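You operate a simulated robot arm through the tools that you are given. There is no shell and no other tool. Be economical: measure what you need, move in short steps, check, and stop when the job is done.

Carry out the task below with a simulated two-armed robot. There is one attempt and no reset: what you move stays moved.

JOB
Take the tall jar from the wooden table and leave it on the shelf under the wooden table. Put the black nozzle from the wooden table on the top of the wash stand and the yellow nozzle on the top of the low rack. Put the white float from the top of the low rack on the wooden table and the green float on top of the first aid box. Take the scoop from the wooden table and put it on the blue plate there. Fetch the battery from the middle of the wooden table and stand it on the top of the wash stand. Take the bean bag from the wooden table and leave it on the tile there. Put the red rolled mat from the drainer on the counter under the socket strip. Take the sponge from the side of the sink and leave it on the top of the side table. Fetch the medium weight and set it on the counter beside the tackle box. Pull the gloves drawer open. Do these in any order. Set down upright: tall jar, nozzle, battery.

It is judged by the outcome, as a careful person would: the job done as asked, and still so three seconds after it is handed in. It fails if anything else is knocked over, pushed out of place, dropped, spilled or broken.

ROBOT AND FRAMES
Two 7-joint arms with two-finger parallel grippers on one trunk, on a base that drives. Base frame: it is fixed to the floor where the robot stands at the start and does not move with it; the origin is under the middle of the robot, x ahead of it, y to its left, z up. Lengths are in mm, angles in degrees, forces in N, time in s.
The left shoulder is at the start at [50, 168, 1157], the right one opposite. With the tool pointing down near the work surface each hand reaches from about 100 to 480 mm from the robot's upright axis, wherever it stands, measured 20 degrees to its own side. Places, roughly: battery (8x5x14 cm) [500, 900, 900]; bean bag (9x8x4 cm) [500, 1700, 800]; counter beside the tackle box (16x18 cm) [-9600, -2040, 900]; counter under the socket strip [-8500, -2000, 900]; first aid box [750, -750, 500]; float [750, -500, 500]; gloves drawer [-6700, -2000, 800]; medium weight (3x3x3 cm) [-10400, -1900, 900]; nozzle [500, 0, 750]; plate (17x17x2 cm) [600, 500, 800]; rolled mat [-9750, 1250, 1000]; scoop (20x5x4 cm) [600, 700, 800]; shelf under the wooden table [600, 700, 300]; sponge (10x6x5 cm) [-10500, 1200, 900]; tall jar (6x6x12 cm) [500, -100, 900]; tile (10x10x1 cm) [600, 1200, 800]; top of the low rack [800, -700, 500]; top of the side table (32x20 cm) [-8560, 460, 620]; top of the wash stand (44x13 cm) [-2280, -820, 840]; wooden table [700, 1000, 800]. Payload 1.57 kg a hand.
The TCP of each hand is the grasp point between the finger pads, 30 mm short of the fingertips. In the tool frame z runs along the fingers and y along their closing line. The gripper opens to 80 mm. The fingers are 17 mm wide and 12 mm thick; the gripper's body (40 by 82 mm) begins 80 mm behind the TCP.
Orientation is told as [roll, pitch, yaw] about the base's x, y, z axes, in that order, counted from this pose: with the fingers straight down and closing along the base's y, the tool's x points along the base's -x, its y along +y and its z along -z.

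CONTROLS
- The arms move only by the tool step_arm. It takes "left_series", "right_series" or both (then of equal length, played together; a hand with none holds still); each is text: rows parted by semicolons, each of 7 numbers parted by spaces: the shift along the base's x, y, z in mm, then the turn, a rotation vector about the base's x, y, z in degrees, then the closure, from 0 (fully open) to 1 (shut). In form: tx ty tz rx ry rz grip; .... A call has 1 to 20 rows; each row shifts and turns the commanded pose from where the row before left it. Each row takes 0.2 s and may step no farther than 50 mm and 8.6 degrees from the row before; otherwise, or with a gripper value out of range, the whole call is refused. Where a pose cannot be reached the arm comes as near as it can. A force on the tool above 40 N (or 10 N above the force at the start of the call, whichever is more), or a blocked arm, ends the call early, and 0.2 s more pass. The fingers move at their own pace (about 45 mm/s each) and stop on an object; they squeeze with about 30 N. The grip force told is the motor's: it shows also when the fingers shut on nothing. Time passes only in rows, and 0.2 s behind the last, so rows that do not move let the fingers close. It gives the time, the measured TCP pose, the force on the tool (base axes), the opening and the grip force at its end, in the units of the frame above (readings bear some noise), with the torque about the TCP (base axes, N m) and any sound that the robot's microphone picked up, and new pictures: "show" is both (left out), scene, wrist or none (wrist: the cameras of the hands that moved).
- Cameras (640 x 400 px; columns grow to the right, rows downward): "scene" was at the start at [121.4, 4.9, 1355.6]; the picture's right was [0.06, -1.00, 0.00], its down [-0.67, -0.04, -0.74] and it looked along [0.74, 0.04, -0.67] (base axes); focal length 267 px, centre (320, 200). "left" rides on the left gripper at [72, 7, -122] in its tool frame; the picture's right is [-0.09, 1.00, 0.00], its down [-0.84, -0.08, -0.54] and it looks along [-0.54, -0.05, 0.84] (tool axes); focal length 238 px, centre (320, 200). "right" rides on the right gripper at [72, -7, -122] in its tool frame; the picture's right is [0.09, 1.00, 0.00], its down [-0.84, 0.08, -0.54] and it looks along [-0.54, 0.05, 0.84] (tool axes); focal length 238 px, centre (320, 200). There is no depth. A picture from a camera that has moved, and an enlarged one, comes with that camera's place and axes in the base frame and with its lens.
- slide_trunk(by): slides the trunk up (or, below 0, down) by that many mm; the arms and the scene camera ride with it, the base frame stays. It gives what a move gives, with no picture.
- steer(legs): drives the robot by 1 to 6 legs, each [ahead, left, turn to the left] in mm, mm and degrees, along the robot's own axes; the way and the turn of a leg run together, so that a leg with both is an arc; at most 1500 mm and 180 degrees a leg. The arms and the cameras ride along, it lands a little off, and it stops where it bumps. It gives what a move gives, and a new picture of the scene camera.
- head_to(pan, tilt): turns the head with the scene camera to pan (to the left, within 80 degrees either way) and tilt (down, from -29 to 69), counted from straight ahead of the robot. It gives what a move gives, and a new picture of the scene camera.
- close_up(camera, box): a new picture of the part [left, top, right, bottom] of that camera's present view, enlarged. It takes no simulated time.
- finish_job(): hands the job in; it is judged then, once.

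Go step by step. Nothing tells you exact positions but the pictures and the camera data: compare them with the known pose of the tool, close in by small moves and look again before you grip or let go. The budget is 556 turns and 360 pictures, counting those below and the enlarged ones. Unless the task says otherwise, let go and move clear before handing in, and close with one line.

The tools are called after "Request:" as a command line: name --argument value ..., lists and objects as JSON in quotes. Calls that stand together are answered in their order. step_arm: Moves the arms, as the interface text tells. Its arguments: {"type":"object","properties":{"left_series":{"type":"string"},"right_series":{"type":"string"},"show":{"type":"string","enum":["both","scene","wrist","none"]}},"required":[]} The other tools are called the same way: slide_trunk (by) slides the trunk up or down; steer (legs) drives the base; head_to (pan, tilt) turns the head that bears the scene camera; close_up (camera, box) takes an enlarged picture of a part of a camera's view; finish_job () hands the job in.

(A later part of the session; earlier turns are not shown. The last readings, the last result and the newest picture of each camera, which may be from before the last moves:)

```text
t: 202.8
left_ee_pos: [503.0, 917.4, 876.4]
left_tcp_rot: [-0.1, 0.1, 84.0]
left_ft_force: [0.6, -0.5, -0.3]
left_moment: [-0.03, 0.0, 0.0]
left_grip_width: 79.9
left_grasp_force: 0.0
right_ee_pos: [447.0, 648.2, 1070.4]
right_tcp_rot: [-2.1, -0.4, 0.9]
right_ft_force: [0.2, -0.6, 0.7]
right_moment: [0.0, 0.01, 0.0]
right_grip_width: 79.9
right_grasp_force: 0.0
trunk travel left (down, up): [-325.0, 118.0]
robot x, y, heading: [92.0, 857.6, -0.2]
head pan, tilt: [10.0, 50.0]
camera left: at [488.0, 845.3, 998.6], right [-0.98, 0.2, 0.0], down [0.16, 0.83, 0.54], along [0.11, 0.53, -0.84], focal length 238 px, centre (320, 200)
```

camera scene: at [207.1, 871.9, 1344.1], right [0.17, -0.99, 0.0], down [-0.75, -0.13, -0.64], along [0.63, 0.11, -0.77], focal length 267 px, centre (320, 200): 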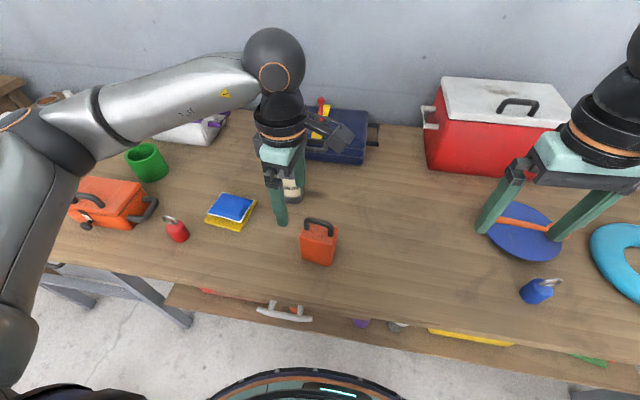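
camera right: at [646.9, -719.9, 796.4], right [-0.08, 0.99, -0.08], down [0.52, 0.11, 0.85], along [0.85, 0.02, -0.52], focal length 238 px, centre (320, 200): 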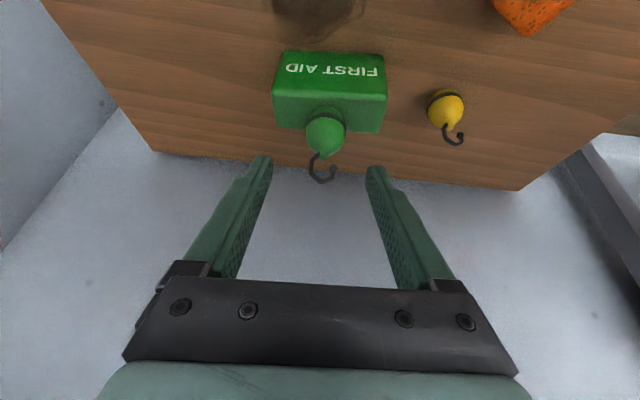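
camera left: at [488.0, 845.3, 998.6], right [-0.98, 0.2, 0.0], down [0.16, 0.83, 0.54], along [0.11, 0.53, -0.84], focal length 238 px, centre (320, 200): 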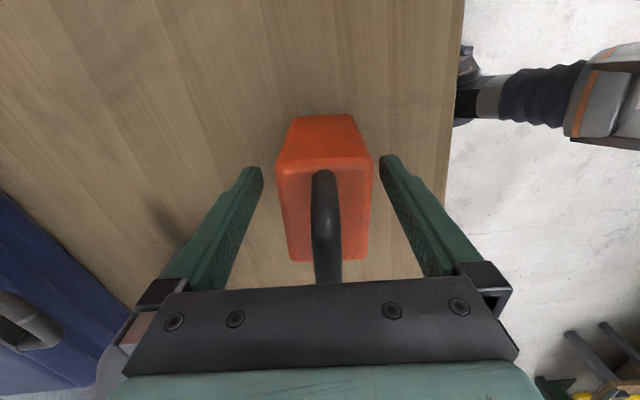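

Request:
step_arm --left_series "-2 0 -2 0 0 0 0.2;0 0 0 0 0 0 1;0 0 0 0 0 0 1;0 0 0 0 0 0 1;0 0 0 0 0 0 1" --show "none"

Request:
step_arm --left_series "0 0 20 0 0 0 1;0 0 30 0 0 0 1;0 0 30 0 0 0 1;-25 0 35 0 0 0 1;-25 0 35 0 0 0 1" --show "both"

```text
t: 203.9
left_ee_pos: [500.2, 916.8, 874.0]
left_tcp_rot: [-0.1, 0.1, 84.0]
left_ft_force: [0.4, -1.4, -0.4]
left_moment: [-0.06, 0.0, -0.08]
left_grip_width: 50.4
left_grasp_force: 30.3
right_ee_pos: [447.1, 647.7, 1070.0]
right_tcp_rot: [-2.2, -0.3, 0.9]
right_ft_force: [0.4, -0.2, -0.7]
right_moment: [-0.02, 0.01, -0.03]
right_grip_width: 79.7
right_grasp_force: 0.1
trunk travel left (down, up): [-325.0, 118.0]
robot x, y, heading: [91.9, 854.9, -0.1]
head pan, tilt: [10.0, 50.0]
```

```text
t: 205.2
left_ee_pos: [448.2, 914.2, 1023.7]
left_tcp_rot: [0.0, 0.1, 83.8]
left_ft_force: [-0.4, 0.0, -7.3]
left_moment: [-0.06, 0.04, 0.02]
left_grip_width: 50.1
left_grasp_force: 29.7
right_ee_pos: [447.5, 646.4, 1072.0]
right_tcp_rot: [-2.2, -0.2, 0.9]
right_ft_force: [0.6, 0.4, 0.1]
right_moment: [-0.01, 0.0, 0.0]
right_grip_width: 80.0
right_grasp_force: 0.1
trunk travel left (down, up): [-325.0, 118.0]
robot x, y, heading: [92.7, 861.8, -0.3]
head pan, tilt: [10.0, 50.0]
camera scene: at [207.1, 872.0, 1344.1], right [0.17, -0.99, 0.0], down [-0.75, -0.13, -0.64], along [0.63, 0.11, -0.77], focal length 267 px, centre (320, 200)
camera left: at [433.7, 843.1, 1146.7], right [-0.98, 0.2, 0.0], down [0.17, 0.82, 0.54], along [0.11, 0.53, -0.84], focal length 238 px, centre (320, 200)
```

scene: 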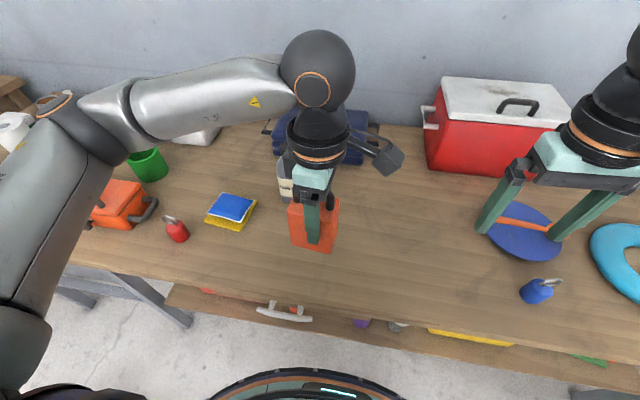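
left: 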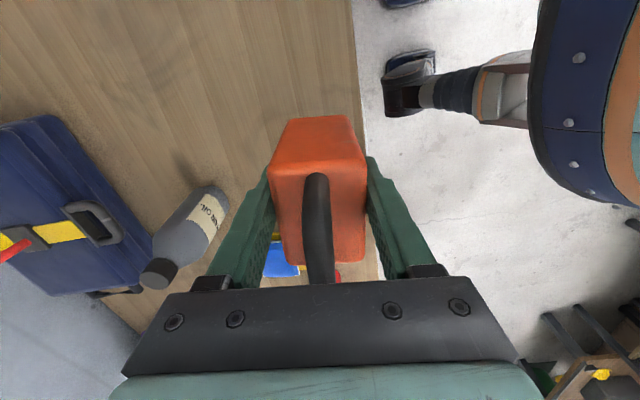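

The battery is held (bottom 76 mm below the grasp point). I'll drive along the table to the black nozzle for the right hand.

Request:
steer --legs '[[0, -840, 1.3], [45, 0, 0]]'

Request:
step_arm --right_series "0 0 0 0 0 -8.5 0;0 0 0 0 0 -8.5 0;0 0 0 0 0 -8.5 0;0 0 0 0 0 -8.5 0;0 0 0 0 0 -8.5 0;0 0 0 0 0 -8.5 0;0 0 0 0 0 -8.5 0;0 0 0 0 0 -8.5 0;0 0 0 0 0 -8.5 0;0 0 0 0 0 -8.5 0;0 0 0 0 0 -5 0" --show "none"

Request:
head_to --pan -20 --tilt 50

```text
t: 213.4
left_ee_pos: [496.6, 77.9, 1023.3]
left_tcp_rot: [0.1, 0.0, 84.6]
left_ft_force: [1.5, -0.3, -7.1]
left_moment: [-0.04, 0.03, 0.0]
left_grip_width: 50.3
left_grasp_force: 30.1
right_ee_pos: [498.8, -189.8, 1071.6]
right_tcp_rot: [-2.1, -0.3, 1.4]
right_ft_force: [0.8, -0.2, 0.2]
right_moment: [0.0, 0.04, -0.02]
right_grip_width: 80.2
right_grasp_force: 0.0
trunk travel left (down, up): [-325.0, 118.0]
robot x, y, heading: [143.3, 16.0, 0.5]
head pan, tilt: [10.0, 50.0]
camera scene: at [255.9, 32.3, 1343.9], right [0.18, -0.98, 0.0], down [-0.75, -0.14, -0.64], along [0.63, 0.12, -0.77], focal length 267 px, centre (320, 200)
```

scene: 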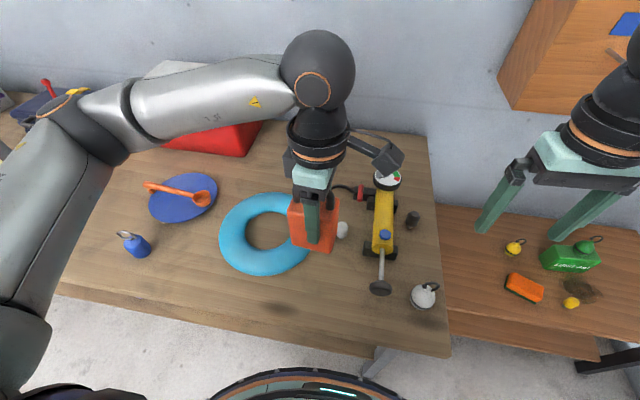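

```text
t: 215.8
left_ee_pos: [496.3, 77.9, 1024.2]
left_tcp_rot: [0.0, 0.0, 84.6]
left_ft_force: [-1.1, 0.5, -6.1]
left_moment: [-0.08, 0.03, -0.02]
left_grip_width: 49.8
left_grasp_force: 30.1
right_ee_pos: [496.9, -188.6, 1071.4]
right_tcp_rot: [-2.2, -0.3, -88.5]
right_ft_force: [-0.6, -0.6, -0.3]
right_moment: [-0.01, 0.01, 0.02]
right_grip_width: 79.8
right_grasp_force: 0.1
trunk travel left (down, up): [-325.0, 118.0]
robot x, y, heading: [142.9, 19.0, 0.3]
head pan, tilt: [10.0, 50.0]
```

```text
t: 216.8
left_ee_pos: [497.0, 78.3, 1024.0]
left_tcp_rot: [0.0, 0.1, 84.6]
left_ft_force: [0.0, -0.9, -6.6]
left_moment: [-0.05, 0.0, 0.0]
left_grip_width: 50.0
left_grasp_force: 29.6
right_ee_pos: [498.7, -188.2, 1070.7]
right_tcp_rot: [-2.1, -0.3, -88.3]
right_ft_force: [0.8, -0.3, 0.7]
right_moment: [0.0, -0.01, 0.0]
right_grip_width: 79.9
right_grasp_force: 0.0
trunk travel left (down, up): [-325.0, 118.0]
robot x, y, heading: [141.9, 17.2, 0.5]
head pan, tilt: [-20.0, 50.0]
camera scene: at [251.8, -7.4, 1344.1], right [-0.33, -0.94, 0.0], down [-0.72, 0.25, -0.64], along [0.61, -0.21, -0.77], focal length 267 px, centre (320, 200)
```

scene: 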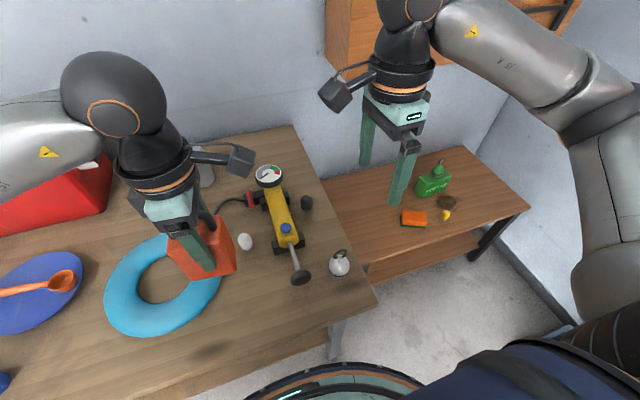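

Black nozzle is at about [672,-118]; the hand's fingers will come fore and aft of it. Moving above it.

Request:
step_arm --right_series "35 14 -28 0 0 0 0.3;35 14 -28 0 0 0 0.3;35 14 -28 0 0 0 0.3;34 14 -28 0 0 0 0.3;34 14 -28 0 0 0 0.3" --show "both"

```text
t: 218.0
left_ee_pos: [495.1, 78.9, 1023.7]
left_tcp_rot: [0.0, 0.1, 84.7]
left_ft_force: [0.3, 0.0, -6.7]
left_moment: [-0.06, 0.01, -0.04]
left_grip_width: 49.8
left_grasp_force: 30.2
right_ee_pos: [671.3, -117.9, 929.6]
right_tcp_rot: [-2.1, -0.3, -88.4]
right_ft_force: [-0.5, -0.4, -0.3]
right_moment: [0.02, -0.02, 0.0]
right_grip_width: 56.1
right_grasp_force: 0.0
trunk travel left (down, up): [-325.0, 118.0]
robot x, y, heading: [140.7, 18.6, 0.6]
head pan, tilt: [-20.0, 50.0]
camera scene: at [252.2, -7.1, 1344.1], right [-0.33, -0.94, 0.0], down [-0.72, 0.26, -0.64], along [0.61, -0.21, -0.77], focal length 267 px, centre (320, 200)
camera right: at [665.4, -45.1, 1051.0], right [0.99, 0.12, -0.04], down [0.12, -0.83, 0.54], along [0.03, -0.54, -0.84], focal length 238 px, centre (320, 200)
```

scene: 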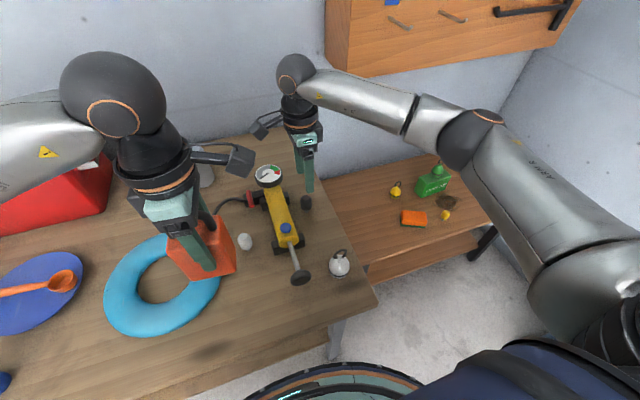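
right: 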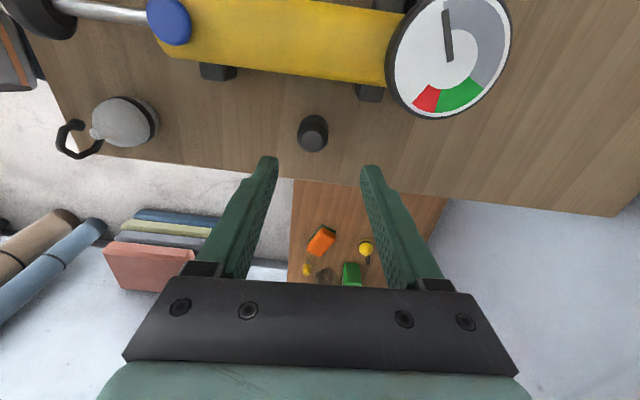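

Request:
step_arm --right_series "-6 1 -30 0 0 0 0.3;-6 1 -30 0 0 0 0.3" --show "wrist"

```text
t: 218.6
left_ee_pos: [494.9, 78.0, 1024.0]
left_tcp_rot: [-0.1, 0.0, 84.6]
left_ft_force: [0.5, 1.1, -6.4]
left_moment: [-0.06, 0.0, 0.0]
left_grip_width: 49.8
left_grasp_force: 30.0
right_ee_pos: [661.3, -116.0, 869.5]
right_tcp_rot: [-2.1, -0.4, -88.6]
right_ft_force: [-0.4, -1.1, 0.3]
right_moment: [0.0, -0.02, 0.0]
right_grip_width: 56.1
right_grasp_force: 0.0
trunk travel left (down, up): [-325.0, 118.0]
robot x, y, heading: [142.3, 18.6, 0.6]
head pan, tilt: [-20.0, 50.0]
camera right: at [655.0, -42.7, 990.7], right [0.99, 0.12, -0.04], down [0.12, -0.83, 0.54], along [0.03, -0.54, -0.84], focal length 238 px, centre (320, 200)
```

right: 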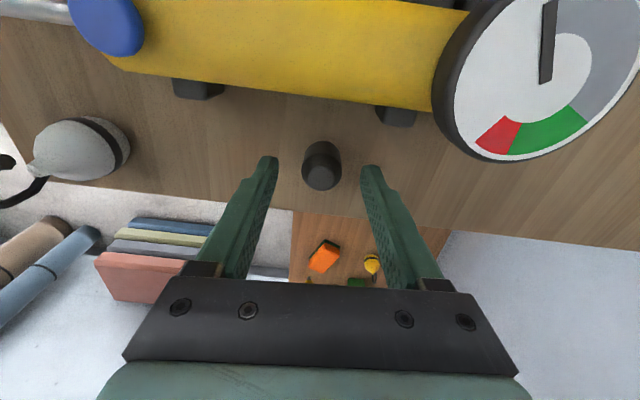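

Request:
step_arm --right_series "-1 -1 -18 0 0 0 0.3;0 0 -17 0 0 0 0.3" --show "wrist"

```text
t: 219.2
left_ee_pos: [494.7, 78.2, 1023.9]
left_tcp_rot: [0.0, 0.1, 84.6]
left_ft_force: [-0.2, 0.6, -7.4]
left_moment: [-0.07, 0.01, -0.02]
left_grip_width: 49.9
left_grasp_force: 30.0
right_ee_pos: [659.6, -118.4, 834.0]
right_tcp_rot: [-2.2, -0.5, -88.5]
right_ft_force: [0.8, -0.1, 0.2]
right_moment: [0.0, 0.03, 0.0]
right_grip_width: 56.2
right_grasp_force: 0.1
trunk travel left (down, up): [-325.0, 118.0]
robot x, y, heading: [141.9, 19.7, 0.4]
head pan, tilt: [-20.0, 50.0]
camera right: at [654.0, -45.7, 956.2], right [0.99, 0.12, -0.04], down [0.12, -0.83, 0.54], along [0.03, -0.54, -0.84], focal length 238 px, centre (320, 200)
```

right: 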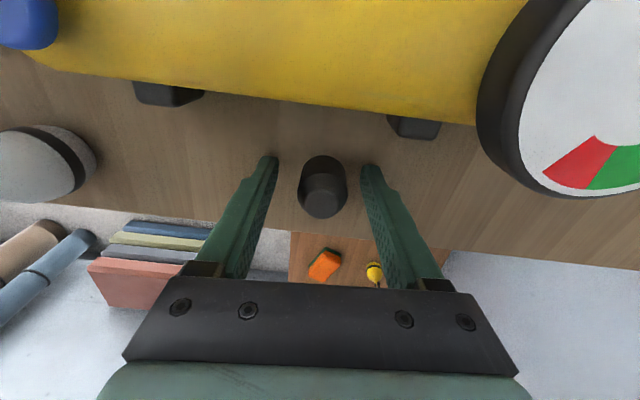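

Request:
step_arm --right_series "1 0 -1 0 0 0 1;0 0 0 0 0 0 1;0 0 0 0 0 0 1;0 0 0 0 0 0 1;0 0 0 0 0 0 1" --show "none"

Request:
step_arm --right_series "0 0 40 0 0 0 1;0 0 40 0 0 0 1;0 0 40 0 0 0 1;-35 0 30 0 0 0 1;-40 0 25 0 0 0 1;-45 0 0 0 0 0 1;-45 0 0 0 0 0 1" --show "both"

```text
t: 220.4
left_ee_pos: [495.7, 77.8, 1023.8]
left_tcp_rot: [0.1, 0.1, 84.6]
left_ft_force: [-0.1, -1.3, -6.7]
left_moment: [-0.06, -0.01, 0.0]
left_grip_width: 50.1
left_grasp_force: 29.2
right_ee_pos: [660.1, -119.4, 833.8]
right_tcp_rot: [-2.2, -0.3, -88.5]
right_ft_force: [-0.9, 1.3, -0.1]
right_moment: [0.04, -0.02, 0.0]
right_grip_width: 26.8
right_grasp_force: 29.9
trunk travel left (down, up): [-325.0, 118.0]
robot x, y, heading: [142.6, 21.0, 0.5]
head pan, tilt: [-20.0, 50.0]
```

```text
t: 222.0
left_ee_pos: [496.0, 77.6, 1024.8]
left_tcp_rot: [0.0, 0.1, 84.5]
left_ft_force: [-0.6, -0.4, -6.1]
left_moment: [-0.06, 0.0, -0.02]
left_grip_width: 49.8
left_grasp_force: 29.8
right_ee_pos: [494.3, -120.1, 1007.9]
right_tcp_rot: [-2.1, -0.3, -88.6]
right_ft_force: [-0.3, 0.1, -0.5]
right_moment: [0.01, 0.05, -0.02]
right_grip_width: 26.4
right_grasp_force: 29.8
trunk travel left (down, up): [-325.0, 118.0]
robot x, y, heading: [143.0, 15.9, 0.5]
head pan, tilt: [-20.0, 50.0]
camera scene: at [251.4, -7.5, 1344.2], right [-0.33, -0.94, 0.0], down [-0.72, 0.26, -0.64], along [0.61, -0.21, -0.77], focal length 267 px, centre (320, 200)
camera right: at [488.8, -46.4, 1130.0], right [0.99, 0.12, -0.04], down [0.12, -0.83, 0.54], along [0.03, -0.54, -0.84], focal length 238 px, centre (320, 200)
```

scene: 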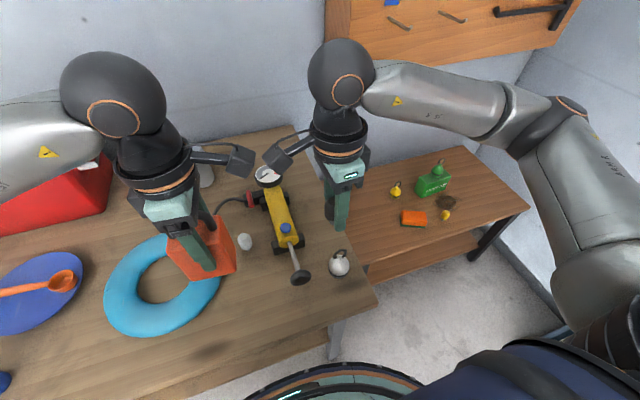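
right: 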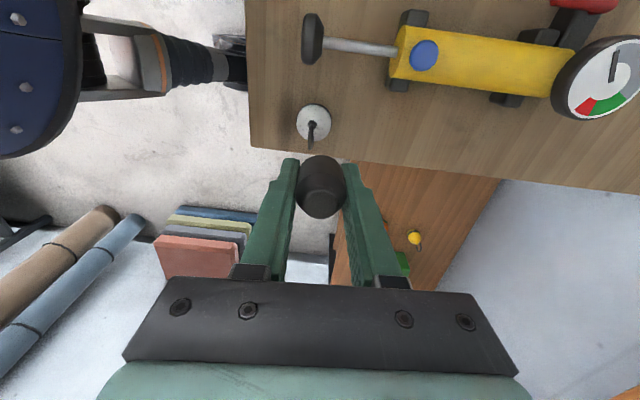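

Both items are held. I'll back off, turn around, and look for the wash stand.

Request:
steer --legs '[[-500, 0, 0], [0, 0, 170]]'

Request:
head_to --pan 10 --tilt 15

```text
t: 232.1
left_ee_pos: [-713.2, -27.0, 1023.5]
left_tcp_rot: [0.1, 0.1, -99.0]
left_ft_force: [-0.4, 0.4, -7.3]
left_moment: [0.03, 0.0, 0.0]
left_grip_width: 50.2
left_grasp_force: 30.1
right_ee_pos: [-699.6, 169.9, 1007.0]
right_tcp_rot: [-2.1, -0.3, 87.9]
right_ft_force: [-0.3, 0.3, -0.7]
right_moment: [-0.02, -0.01, 0.01]
right_grip_width: 26.2
right_grasp_force: 29.7
trunk travel left (down, up): [-325.0, 118.0]
robot x, y, heading: [-357.8, 10.5, 177.1]
head pan, tilt: [-20.0, 50.0]
camera scene: at [-468.7, 42.5, 1344.1], right [0.39, 0.92, 0.0], down [0.7, -0.3, -0.64], along [-0.59, 0.25, -0.77], focal length 267 px, centre (320, 200)
```

scene: 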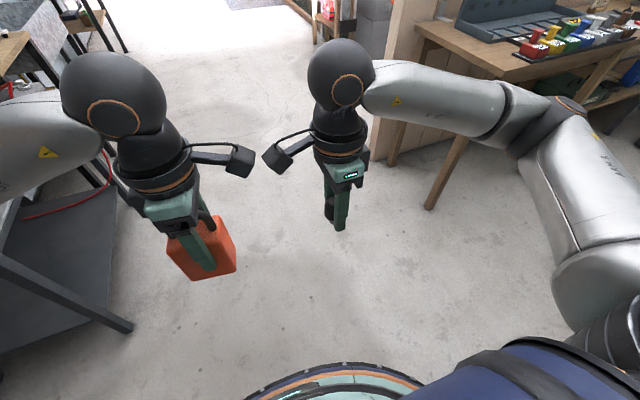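

```text
t: 233.1
left_ee_pos: [-714.4, -28.2, 1023.4]
left_tcp_rot: [0.0, 0.0, -99.1]
left_ft_force: [0.0, -0.8, -7.5]
left_moment: [0.05, 0.01, -0.02]
left_grip_width: 50.1
left_grasp_force: 29.6
right_ee_pos: [-699.1, 168.6, 1007.7]
right_tcp_rot: [-2.1, -0.3, 87.9]
right_ft_force: [-0.5, 0.1, -0.7]
right_moment: [-0.02, 0.01, 0.0]
right_grip_width: 26.5
right_grasp_force: 30.2
trunk travel left (down, up): [-325.0, 118.0]
robot x, y, heading: [-356.8, 6.1, 177.0]
head pan, tilt: [10.0, 15.0]
camera scene: at [-490.6, 1.1, 1397.7], right [-0.12, 0.99, 0.0], down [0.26, 0.03, -0.97], along [-0.96, -0.11, -0.26], focal length 267 px, centre (320, 200)
```

scene: 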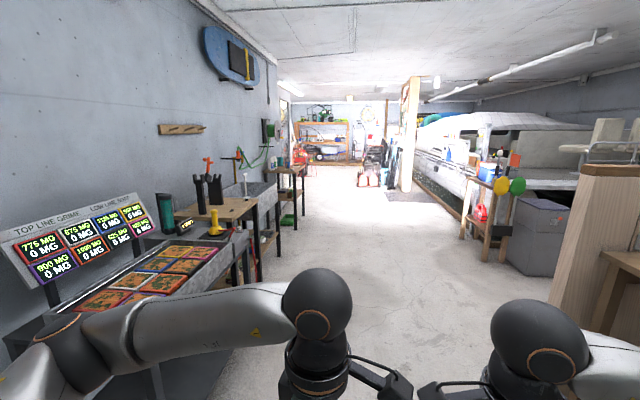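

Request:
close_up --camera "scene" --box '[150, 120, 330, 260]'

```text
2.86 times, centred on (240, 190) of scene
camera zoom: at [-490.6, 1.1, 1397.7], right [-0.12, 0.99, 0.0], down [0.26, 0.03, -0.97], along [-0.96, -0.11, -0.26], focal length 763 px, centre (549, 229)
```

zoom: 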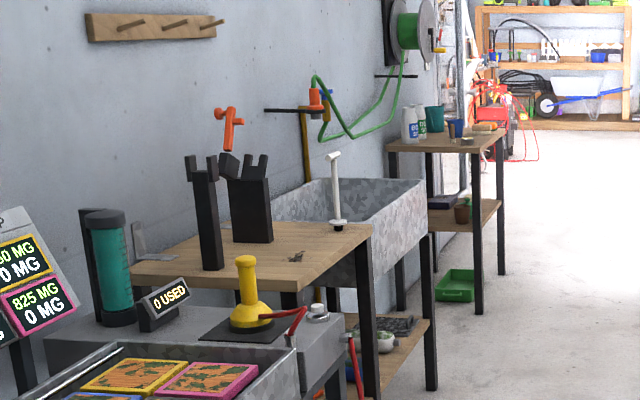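

The wash stand should be the wooden-topped unit by the galvanized trough. I'll drive there and face it.

Request:
steer --legs '[[1500, 0, 3], [400, 0, 0], [0, 0, 90]]'

Request:
head_to --pan 0 --tilt 30

```text
t: 246.4
left_ee_pos: [-2226.8, -301.9, 1024.8]
left_tcp_rot: [0.0, 0.1, -7.7]
left_ft_force: [0.0, 0.3, -6.9]
left_moment: [0.0, 0.05, 0.03]
left_grip_width: 50.0
left_grasp_force: 30.3
right_ee_pos: [-2422.8, -293.1, 1008.0]
right_tcp_rot: [-2.1, -0.3, 179.1]
right_ft_force: [0.6, 0.3, -0.4]
right_moment: [0.03, 0.01, -0.01]
right_grip_width: 26.3
right_grasp_force: 30.5
trunk travel left (down, up): [-325.0, 118.0]
robot x, y, heading: [-2272.9, 54.3, -91.5]
head pan, tilt: [10.0, 15.0]
camera scene: at [-2262.7, -78.4, 1397.8], right [-0.99, -0.14, 0.0], down [-0.04, 0.26, -0.97], along [0.14, -0.96, -0.26], focal length 267 px, centre (320, 200)
```

scene: 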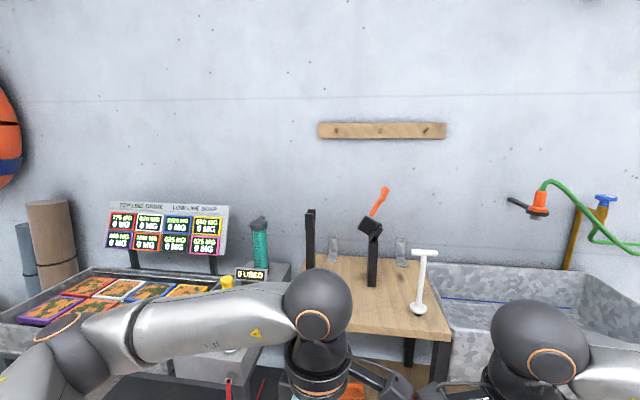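

```text
t: 247.2
left_ee_pos: [-2226.3, -302.9, 1022.4]
left_tcp_rot: [0.1, 0.1, -7.7]
left_ft_force: [-0.4, 0.1, -7.4]
left_moment: [0.04, 0.03, -0.01]
left_grip_width: 50.0
left_grasp_force: 29.9
right_ee_pos: [-2423.0, -295.1, 1007.0]
right_tcp_rot: [-2.1, -0.2, 179.2]
right_ft_force: [-0.5, -0.1, -0.7]
right_moment: [-0.01, 0.02, 0.0]
right_grip_width: 26.6
right_grasp_force: 29.9
trunk travel left (down, up): [-325.0, 118.0]
robot x, y, heading: [-2274.5, 55.3, -92.0]
head pan, tilt: [0.0, 30.0]
camera scene: at [-2278.9, -76.3, 1373.7], right [-1.0, 0.03, 0.0], down [0.02, 0.5, -0.87], along [-0.03, -0.87, -0.5], focal length 267 px, centre (320, 200)
```

scene: 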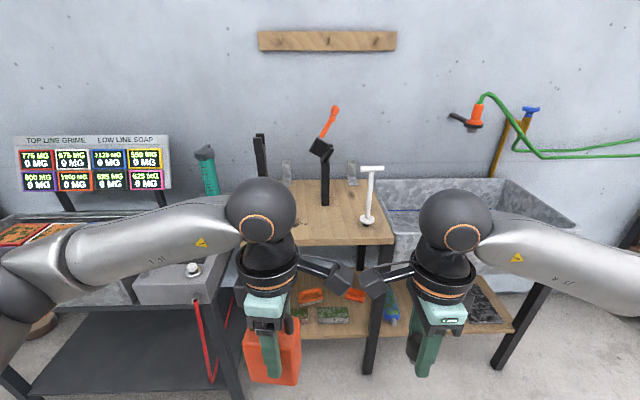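

The wash stand top's front edge is about y -735, spanning x -2520 to -2100, with a tall white post near [-2462,-826]. I'll approach so the battery lands near [-2180,-800].

Request:
steer --legs '[[400, 46, 2]]'

Request:
head_to --pan 0 --tilt 50

```text
t: 249.7
left_ee_pos: [-2173.1, -686.1, 1024.0]
left_tcp_rot: [0.1, 0.2, -5.7]
left_ft_force: [-1.1, -0.5, -6.3]
left_moment: [0.03, 0.05, -0.01]
left_grip_width: 50.0
left_grasp_force: 29.9
right_ee_pos: [-2371.7, -684.5, 1007.6]
right_tcp_rot: [-2.1, -0.3, -178.6]
right_ft_force: [0.6, 0.2, -0.4]
right_moment: [0.01, 0.0, -0.02]
right_grip_width: 26.4
right_grasp_force: 29.9
trunk travel left (down, up): [-325.0, 118.0]
robot x, y, heading: [-2234.9, -330.7, -89.6]
head pan, tilt: [0.0, 30.0]
camera scene: at [-2234.5, -462.4, 1373.5], right [-1.0, 0.0, 0.0], down [0.0, 0.5, -0.87], along [0.0, -0.87, -0.5], focal length 267 px, centre (320, 200)
```

scene: 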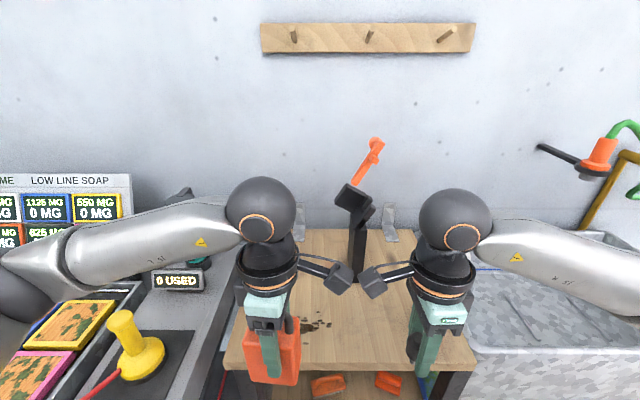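

```text
t: 250.5
left_ee_pos: [-2174.9, -686.0, 1023.1]
left_tcp_rot: [0.0, 0.1, -5.7]
left_ft_force: [-1.0, 0.2, -6.9]
left_moment: [0.02, 0.06, 0.01]
left_grip_width: 50.1
left_grasp_force: 29.8
right_ee_pos: [-2370.4, -684.4, 1007.2]
right_tcp_rot: [-2.1, -0.4, -178.6]
right_ft_force: [-0.2, -1.1, -1.2]
right_moment: [-0.01, 0.0, -0.02]
right_grip_width: 26.5
right_grasp_force: 29.3
trunk travel left (down, up): [-325.0, 118.0]
robot x, y, heading: [-2230.4, -327.5, -89.9]
head pan, tilt: [0.0, 50.0]
camera scene: at [-2234.6, -448.5, 1344.1], right [-1.0, 0.0, 0.0], down [0.0, 0.77, -0.64], along [0.0, -0.64, -0.77], focal length 267 px, centre (320, 200)
```

scene: 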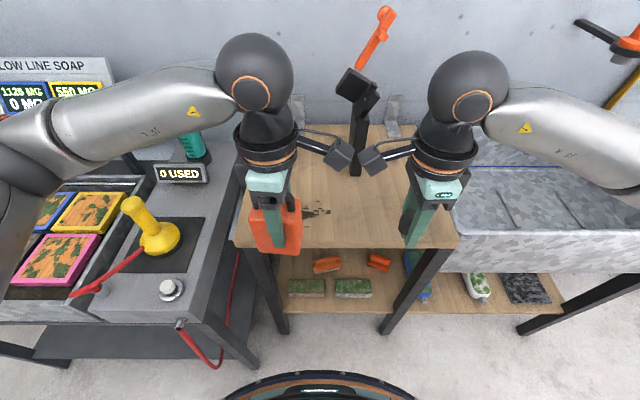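

I'll move the battery over the stand and lower it.

Request:
step_arm --left_series "8 -40 0 0 0 0 1;8 -40 0 0 0 0 1;9 -39 -20 0 0 0 1;0 0 -35 0 0 0 1;0 0 -30 0 0 0 1" --show "both"

```text
t: 251.7
left_ee_pos: [-2151.3, -806.0, 936.9]
left_tcp_rot: [0.2, 0.1, -5.7]
left_ft_force: [-0.2, 0.3, -7.0]
left_moment: [0.01, 0.04, 0.02]
left_grip_width: 50.0
left_grasp_force: 29.8
right_ee_pos: [-2370.6, -684.9, 1007.6]
right_tcp_rot: [-2.0, -0.4, -178.7]
right_ft_force: [-0.5, -0.3, -0.7]
right_moment: [-0.01, 0.01, 0.0]
right_grip_width: 26.5
right_grasp_force: 30.6
trunk travel left (down, up): [-325.0, 118.0]
robot x, y, heading: [-2232.6, -333.3, -89.5]
head pan, tilt: [0.0, 50.0]
camera scene: at [-2234.5, -448.8, 1344.1], right [-1.0, 0.0, 0.0], down [0.0, 0.77, -0.64], along [0.0, -0.64, -0.77], focal length 267 px, centre (320, 200)
camera left: at [-2222.4, -793.5, 1060.7], right [0.19, 0.98, 0.0], down [0.83, -0.16, 0.54], along [0.53, -0.1, -0.84], focal length 238 px, centre (320, 200)
```

scene: 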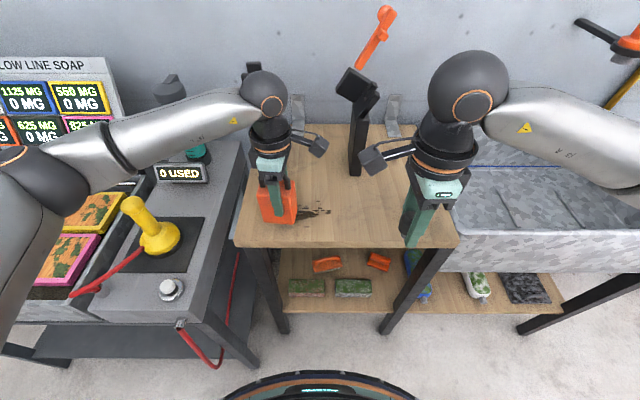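
left: 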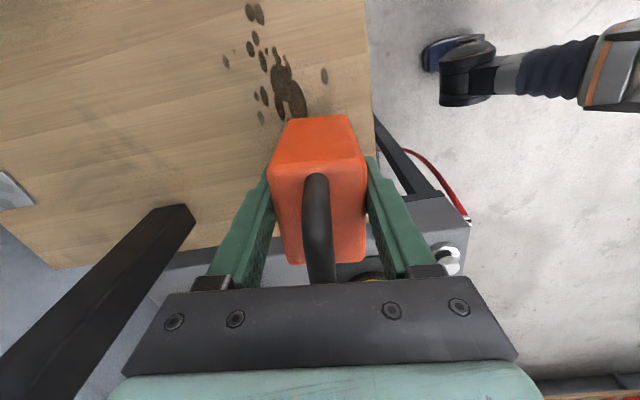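

Request:
step_arm --left_series "0 -10 -8 0 0 0 1;0 0 -5 0 0 0 1;0 0 -3 0 0 0 1;0 0 -3 0 0 0 1" --show "none"

```text
t: 252.7
left_ee_pos: [-2148.1, -816.0, 919.5]
left_tcp_rot: [0.1, 0.0, -5.7]
left_ft_force: [0.7, 0.1, -6.8]
left_moment: [-0.03, 0.05, -0.02]
left_grip_width: 49.9
left_grasp_force: 30.3
right_ee_pos: [-2370.7, -685.6, 1007.6]
right_tcp_rot: [-2.0, -0.3, -178.7]
right_ft_force: [0.2, -0.3, -0.1]
right_moment: [0.03, 0.01, -0.03]
right_grip_width: 26.1
right_grasp_force: 30.2
trunk travel left (down, up): [-325.0, 118.0]
robot x, y, heading: [-2229.7, -331.6, -89.4]
head pan, tilt: [0.0, 50.0]
```

Request:
step_arm --left_series "0 0 -3 0 0 0 1;0 0 -3 0 0 0 1;0 0 -2 0 0 0 1;0 0 -2 0 0 0 1" --show "none"

```text
t: 253.7
left_ee_pos: [-2148.6, -814.4, 914.8]
left_tcp_rot: [-0.3, 0.2, -5.7]
left_ft_force: [3.5, 8.0, 14.5]
left_moment: [1.69, -0.04, 0.09]
left_grip_width: 49.4
left_grasp_force: 30.3
right_ee_pos: [-2371.5, -682.3, 1009.2]
right_tcp_rot: [-2.0, -0.2, -178.7]
right_ft_force: [-0.6, -0.1, -0.7]
right_moment: [0.02, -0.05, 0.01]
right_grip_width: 26.5
right_grasp_force: 30.1
trunk travel left (down, up): [-325.0, 118.0]
robot x, y, heading: [-2235.5, -331.7, -89.9]
head pan, tilt: [0.0, 50.0]
```

Contact near z 915. I'll relieve and release the battery.

Request:
step_arm --left_series "0 0 3 0 0 0 1;0 0 2 0 0 0 1;0 0 0 0 0 0 0.5;0 0 0 0 0 0 0;0 0 0 0 0 0 0" --show "wrist"

```text
t: 254.9
left_ee_pos: [-2148.8, -814.3, 914.8]
left_tcp_rot: [0.0, 0.0, -5.6]
left_ft_force: [0.4, -0.3, -0.6]
left_moment: [-0.02, 0.01, 0.0]
left_grip_width: 80.2
left_grasp_force: 0.1
right_ee_pos: [-2369.7, -684.2, 1008.2]
right_tcp_rot: [-2.2, -0.3, -178.6]
right_ft_force: [-0.4, -0.3, -0.9]
right_moment: [0.0, 0.02, -0.05]
right_grip_width: 26.6
right_grasp_force: 29.8
trunk travel left (down, up): [-325.0, 118.0]
robot x, y, heading: [-2232.2, -330.3, -89.5]
head pan, tilt: [0.0, 50.0]
camera left: at [-2219.9, -801.7, 1037.2], right [0.19, 0.98, 0.0], down [0.83, -0.16, 0.54], along [0.53, -0.1, -0.84], focal length 238 px, centre (320, 200)
```

left: 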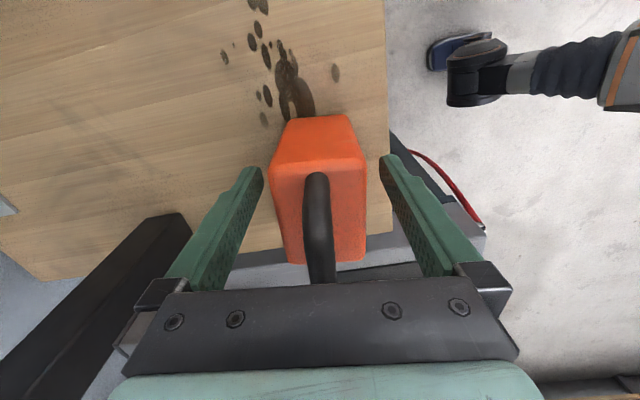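

Request:
step_arm --left_series "0 0 25 0 0 0 0;0 0 40 0 0 0 0;0 0 40 0 0 0 0;0 40 10 0 0 0 0;10 45 0 0 0 0 0;10 45 0 0 0 0 0" --show "both"

```text
t: 256.3
left_ee_pos: [-2132.6, -682.3, 1029.1]
left_tcp_rot: [0.0, 0.1, -5.6]
left_ft_force: [0.0, 0.2, 0.4]
left_moment: [0.03, -0.01, 0.0]
left_grip_width: 79.9
left_grasp_force: 0.0
right_ee_pos: [-2371.3, -684.5, 1008.2]
right_tcp_rot: [-2.1, -0.4, -178.7]
right_ft_force: [0.1, -0.1, -1.4]
right_moment: [0.01, -0.01, 0.0]
right_grip_width: 26.4
right_grasp_force: 29.6
trunk travel left (down, up): [-325.0, 118.0]
robot x, y, heading: [-2234.0, -330.6, -89.6]
head pan, tilt: [0.0, 50.0]
camera scene: at [-2234.5, -447.6, 1344.2], right [-1.0, 0.0, 0.0], down [0.0, 0.77, -0.64], along [0.0, -0.64, -0.77], focal length 267 px, centre (320, 200)
camera left: at [-2203.1, -669.7, 1151.4], right [0.19, 0.98, 0.0], down [0.83, -0.16, 0.54], along [0.53, -0.1, -0.84], focal length 238 px, centre (320, 200)
```

scene: 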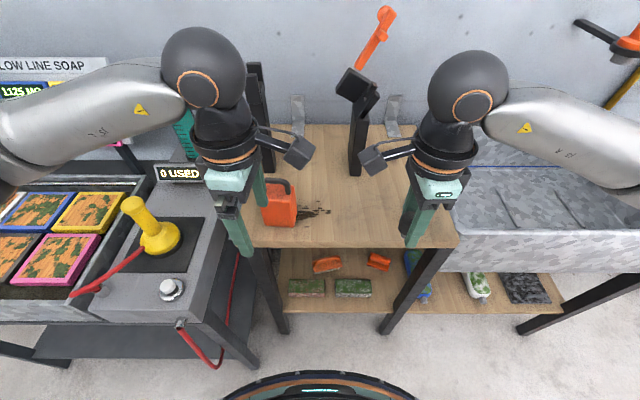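
left: 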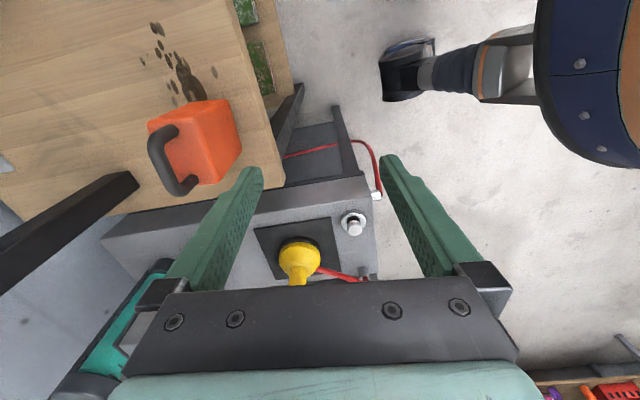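

The battery stands. Next the nozzle, to about [-2320,-792].

Request:
step_arm --right_series "17 -35 0 0 0 0 1;17 -35 -10 0 0 0 1;17 -37 -20 0 0 0 1;0 0 -40 0 0 0 1;0 0 -40 0 0 0 1" --show "both"

```text
t: 257.5
left_ee_pos: [-2133.1, -683.9, 1028.1]
left_tcp_rot: [0.1, 0.1, -5.6]
left_ft_force: [0.1, -0.3, -0.3]
left_moment: [0.01, -0.02, 0.0]
left_grip_width: 80.0
left_grasp_force: 0.0
right_ee_pos: [-2320.6, -791.3, 895.5]
right_tcp_rot: [-2.1, -0.2, -178.7]
right_ft_force: [-0.4, -0.4, -1.3]
right_moment: [-0.01, -0.01, 0.01]
right_grip_width: 26.3
right_grasp_force: 30.4
trunk travel left (down, up): [-325.0, 118.0]
robot x, y, heading: [-2234.7, -332.7, -89.7]
head pan, tilt: [0.0, 50.0]
camera scene: at [-2234.7, -448.2, 1344.2], right [-1.0, 0.0, 0.0], down [0.0, 0.77, -0.64], along [0.0, -0.64, -0.77], focal length 267 px, centre (320, 200)
camera right: at [-2249.7, -787.4, 1017.8], right [0.11, -0.99, -0.04], down [-0.83, -0.12, 0.54], along [-0.54, -0.03, -0.84], focal length 238 px, centre (320, 200)
```

scene: 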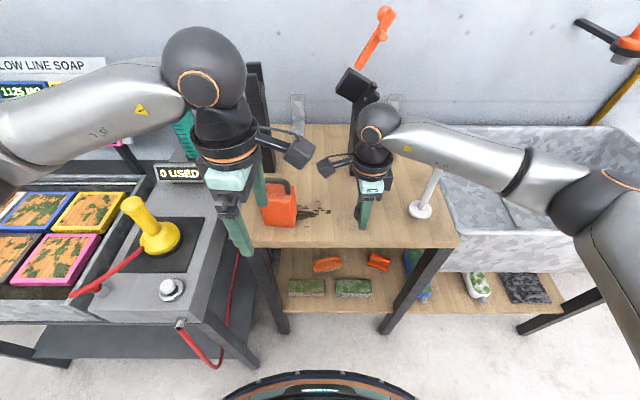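
right: 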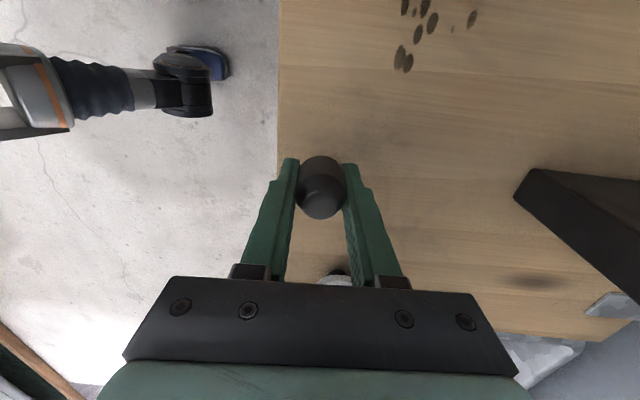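

Request:
step_arm --right_series "0 -4 -8 0 0 0 1;0 0 -4 0 0 0 1;0 0 -3 0 0 0 1;0 0 -3 0 0 0 1;0 0 -2 0 0 0 1" --show "none"

```text
t: 258.7
left_ee_pos: [-2132.1, -682.2, 1027.7]
left_tcp_rot: [-0.1, 0.1, -5.7]
left_ft_force: [0.5, 0.6, 0.0]
left_moment: [-0.02, -0.01, 0.04]
left_grip_width: 80.0
left_grasp_force: 0.0
right_ee_pos: [-2320.1, -796.1, 876.7]
right_tcp_rot: [-2.0, -0.4, -178.7]
right_ft_force: [0.4, -0.1, -0.8]
right_moment: [0.0, 0.0, 0.03]
right_grip_width: 26.8
right_grasp_force: 30.1
trunk travel left (down, up): [-325.0, 118.0]
robot x, y, heading: [-2236.8, -331.2, -89.9]
head pan, tilt: [0.0, 50.0]
```

Request:
step_arm --right_series "0 0 -2 0 0 0 1;0 0 -2 0 0 0 1;0 0 -2 0 0 0 1" --show "none"

```text
t: 259.5
left_ee_pos: [-2132.0, -682.1, 1028.5]
left_tcp_rot: [0.0, 0.1, -5.7]
left_ft_force: [0.2, -0.1, -0.7]
left_moment: [0.03, -0.01, 0.0]
left_grip_width: 79.9
left_grasp_force: 0.1
right_ee_pos: [-2319.5, -795.9, 872.8]
right_tcp_rot: [-1.9, -0.4, -178.7]
right_ft_force: [-1.5, 1.0, 8.8]
right_moment: [0.02, 0.01, 0.02]
right_grip_width: 26.4
right_grasp_force: 29.4
trunk travel left (down, up): [-325.0, 118.0]
robot x, y, heading: [-2235.7, -331.1, -89.7]
head pan, tilt: [0.0, 50.0]
```

Request:
step_arm --right_series "0 0 1 0 0 0 0.9;0 0 0 0 0 0 0.6;0 0 0 0 0 0 0.4;0 0 0 0 0 0 0.4;0 0 20 0 0 0 0.4;0 0 35 0 0 0 0.3;0 10 40 0 0 0 0.3;0 35 30 0 0 0 0.3" --show "both"

```text
t: 261.3
left_ee_pos: [-2132.2, -683.3, 1028.4]
left_tcp_rot: [0.0, 0.0, -5.6]
left_ft_force: [-0.2, 0.8, 0.1]
left_moment: [0.04, -0.02, 0.0]
left_grip_width: 80.2
left_grasp_force: 0.0
right_ee_pos: [-2321.8, -750.7, 997.9]
right_tcp_rot: [-2.1, -0.3, -178.7]
right_ft_force: [0.2, 0.0, 0.4]
right_moment: [-0.02, -0.02, 0.03]
right_grip_width: 56.4
right_grasp_force: 0.1
trunk travel left (down, up): [-325.0, 118.0]
robot x, y, heading: [-2233.3, -331.3, -89.8]
head pan, tilt: [0.0, 50.0]
camera scene: at [-2234.8, -447.6, 1344.2], right [-1.0, 0.0, 0.0], down [0.0, 0.77, -0.64], along [0.0, -0.64, -0.77], focal length 267 px, centre (320, 200)
camera right: at [-2250.3, -747.0, 1120.0], right [0.11, -0.99, -0.04], down [-0.83, -0.12, 0.54], along [-0.54, -0.03, -0.84], focal length 238 px, centre (320, 200)
```

scene: 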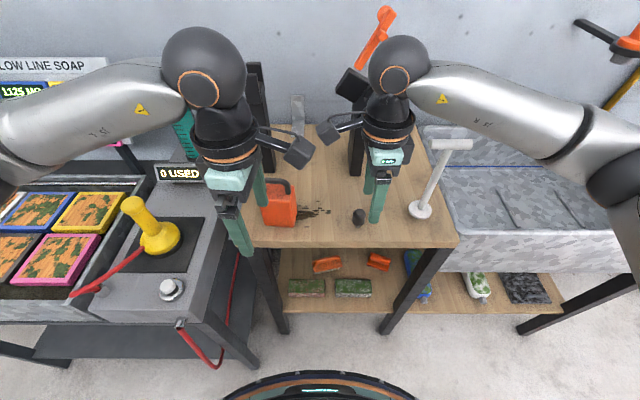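
right: 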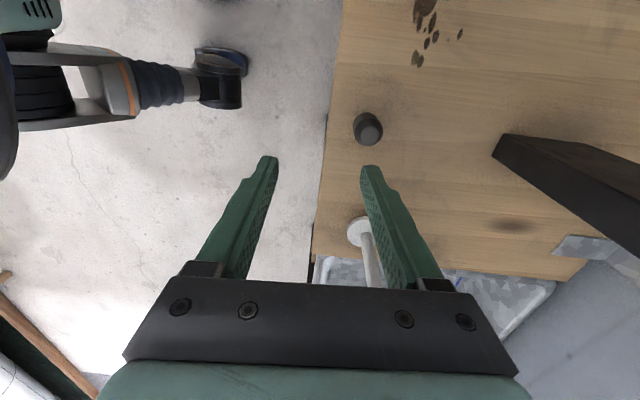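

Both stand upright on the wash stand. I'll back off, face along the workshop and drive toward the far room.

Request:
steer --legs '[[-400, 0, 0], [0, 0, -90]]'

Request:
head_to --pan 0 --tilt 15

```text
t: 267.7
left_ee_pos: [-2591.7, -7.1, 1029.1]
left_tcp_rot: [0.1, 0.1, -100.3]
left_ft_force: [0.2, -0.4, -0.5]
left_moment: [0.02, -0.01, 0.0]
left_grip_width: 80.0
left_grasp_force: 0.1
right_ee_pos: [-2643.4, 186.0, 998.7]
right_tcp_rot: [-2.2, -0.3, 86.7]
right_ft_force: [0.2, -0.5, 0.3]
right_moment: [0.02, -0.02, 0.01]
right_grip_width: 56.1
right_grasp_force: 0.0
trunk travel left (down, up): [-325.0, 118.0]
robot x, y, heading: [-2229.6, 67.5, 175.6]
head pan, tilt: [0.0, 50.0]
camera scene: at [-2351.1, 73.7, 1344.1], right [0.08, 1.0, 0.0], down [0.76, -0.06, -0.64], along [-0.64, 0.05, -0.77], focal length 267 px, centre (320, 200)
```

scene: 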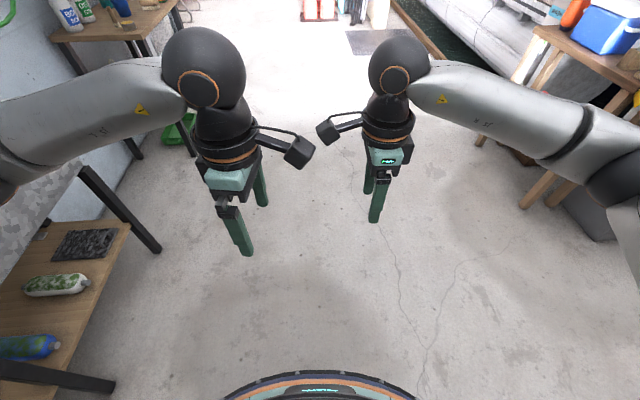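

```text
t: 268.7
left_ee_pos: [-2590.9, -8.3, 1029.4]
left_tcp_rot: [0.0, 0.0, -100.2]
left_ft_force: [-0.9, 0.0, 0.4]
left_moment: [0.0, -0.02, -0.02]
left_grip_width: 79.6
left_grasp_force: 0.1
right_ee_pos: [-2645.5, 187.2, 998.3]
right_tcp_rot: [-2.1, -0.3, 86.7]
right_ft_force: [-0.8, 0.0, 0.8]
right_moment: [0.0, -0.01, -0.01]
right_grip_width: 55.8
right_grasp_force: 0.1
trunk travel left (down, up): [-325.0, 118.0]
robot x, y, heading: [-2232.7, 64.8, 175.7]
head pan, tilt: [0.0, 15.0]
camera scene: at [-2367.5, 74.9, 1397.8], right [0.08, 1.0, 0.0], down [0.26, -0.02, -0.97], along [-0.96, 0.07, -0.26], focal length 267 px, centre (320, 200)
```

scene: 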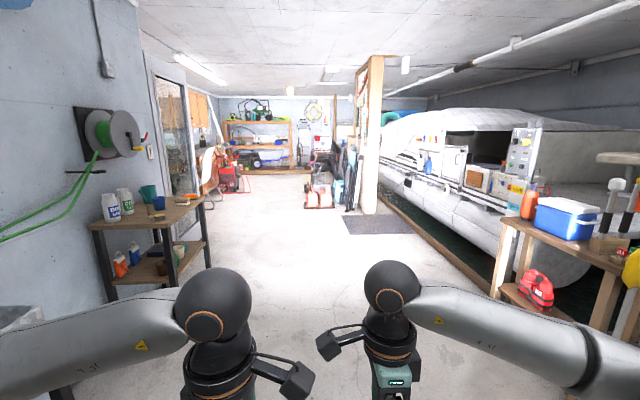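

Request:
close_up --camera "scene" --box '[130, 40, 330, 240]'

```text
2.00 times, centred on (230, 140) of scene
camera zoom: at [-2367.5, 74.9, 1397.8], right [0.08, 1.0, 0.0], down [0.26, -0.02, -0.97], along [-0.96, 0.07, -0.26], focal length 534 px, centre (500, 320)
```

zoom: 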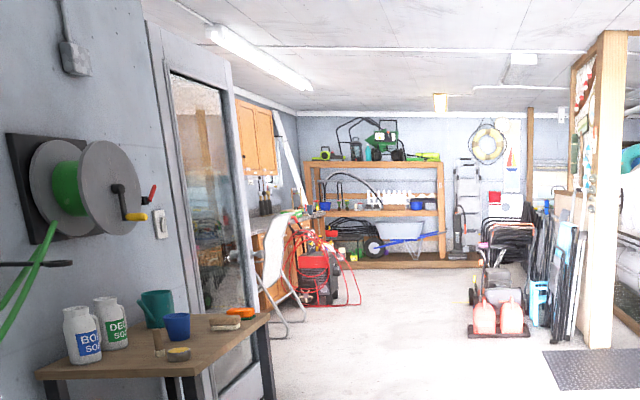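

The far area opens beyond the glass door on the left. I'll drive on and look again.

Request:
steer --legs '[[1500, 0, 4], [1500, 0, 0]]'

Request:
head_to --pan 30 --tilt 10

```text
t: 283.1
left_ee_pos: [-5570.4, 76.7, 1029.1]
left_tcp_rot: [0.0, 0.1, -98.6]
left_ft_force: [1.1, 0.3, -0.7]
left_moment: [-0.04, -0.01, 0.01]
left_grip_width: 80.2
left_grasp_force: 0.1
right_ee_pos: [-5629.1, 270.3, 998.5]
right_tcp_rot: [-2.1, -0.3, 88.4]
right_ft_force: [0.1, 0.4, -0.3]
right_moment: [-0.01, 0.01, -0.03]
right_grip_width: 56.1
right_grasp_force: 0.0
trunk travel left (down, up): [-325.0, 118.0]
robot x, y, heading: [-5213.8, 156.7, 177.2]
head pan, tilt: [0.0, 15.0]
camera scene: at [-5349.4, 166.4, 1397.9], right [0.05, 1.0, 0.0], down [0.26, -0.01, -0.97], along [-0.96, 0.04, -0.26], focal length 267 px, centre (320, 200)
```

scene: 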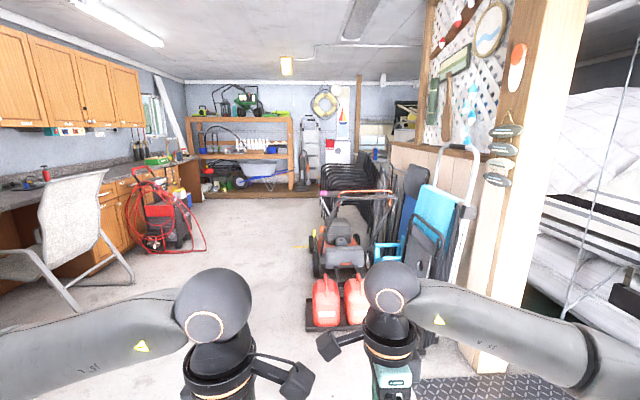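

```text
t: 284.1
left_ee_pos: [-5571.0, 76.4, 1028.1]
left_tcp_rot: [-0.1, 0.1, -98.6]
left_ft_force: [-0.4, -0.7, -0.3]
left_moment: [0.04, -0.01, -0.01]
left_grip_width: 80.1
left_grasp_force: 0.0
right_ee_pos: [-5628.2, 269.8, 997.9]
right_tcp_rot: [-2.0, -0.3, 88.5]
right_ft_force: [0.7, -0.1, -0.3]
right_moment: [-0.01, 0.0, 0.0]
right_grip_width: 56.2
right_grasp_force: 0.0
trunk travel left (down, up): [-325.0, 118.0]
robot x, y, heading: [-5214.2, 161.6, 177.4]
head pan, tilt: [30.0, 10.0]
camera scene: at [-5338.6, 119.4, 1406.0], right [-0.46, 0.89, 0.0], down [0.15, 0.08, -0.98], along [-0.87, -0.45, -0.17], focal length 267 px, centre (320, 200)
```

scene: 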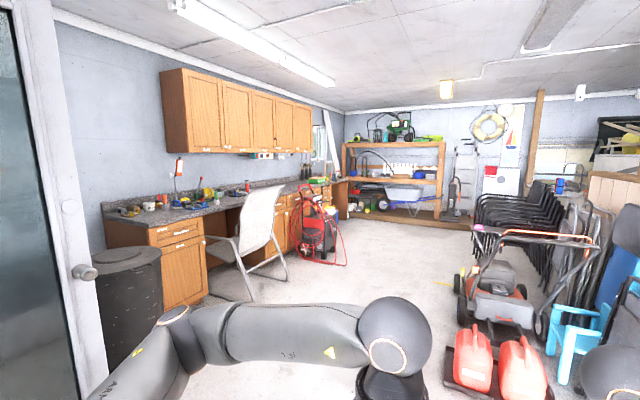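

Request:
close_up --camera "scene" --box '[90, 140, 350, 310]'

```text
2.35 times, centred on (220, 225) of scene
camera zoom: at [-5338.6, 119.4, 1406.0], right [-0.46, 0.89, 0.0], down [0.15, 0.08, -0.98], along [-0.87, -0.45, -0.17], focal length 629 px, centre (555, 141)
```

zoom: 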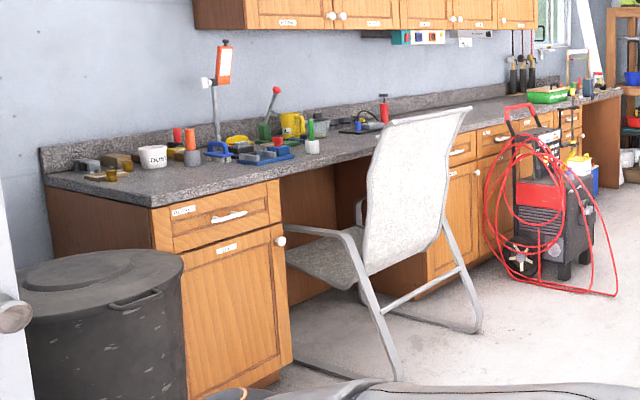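

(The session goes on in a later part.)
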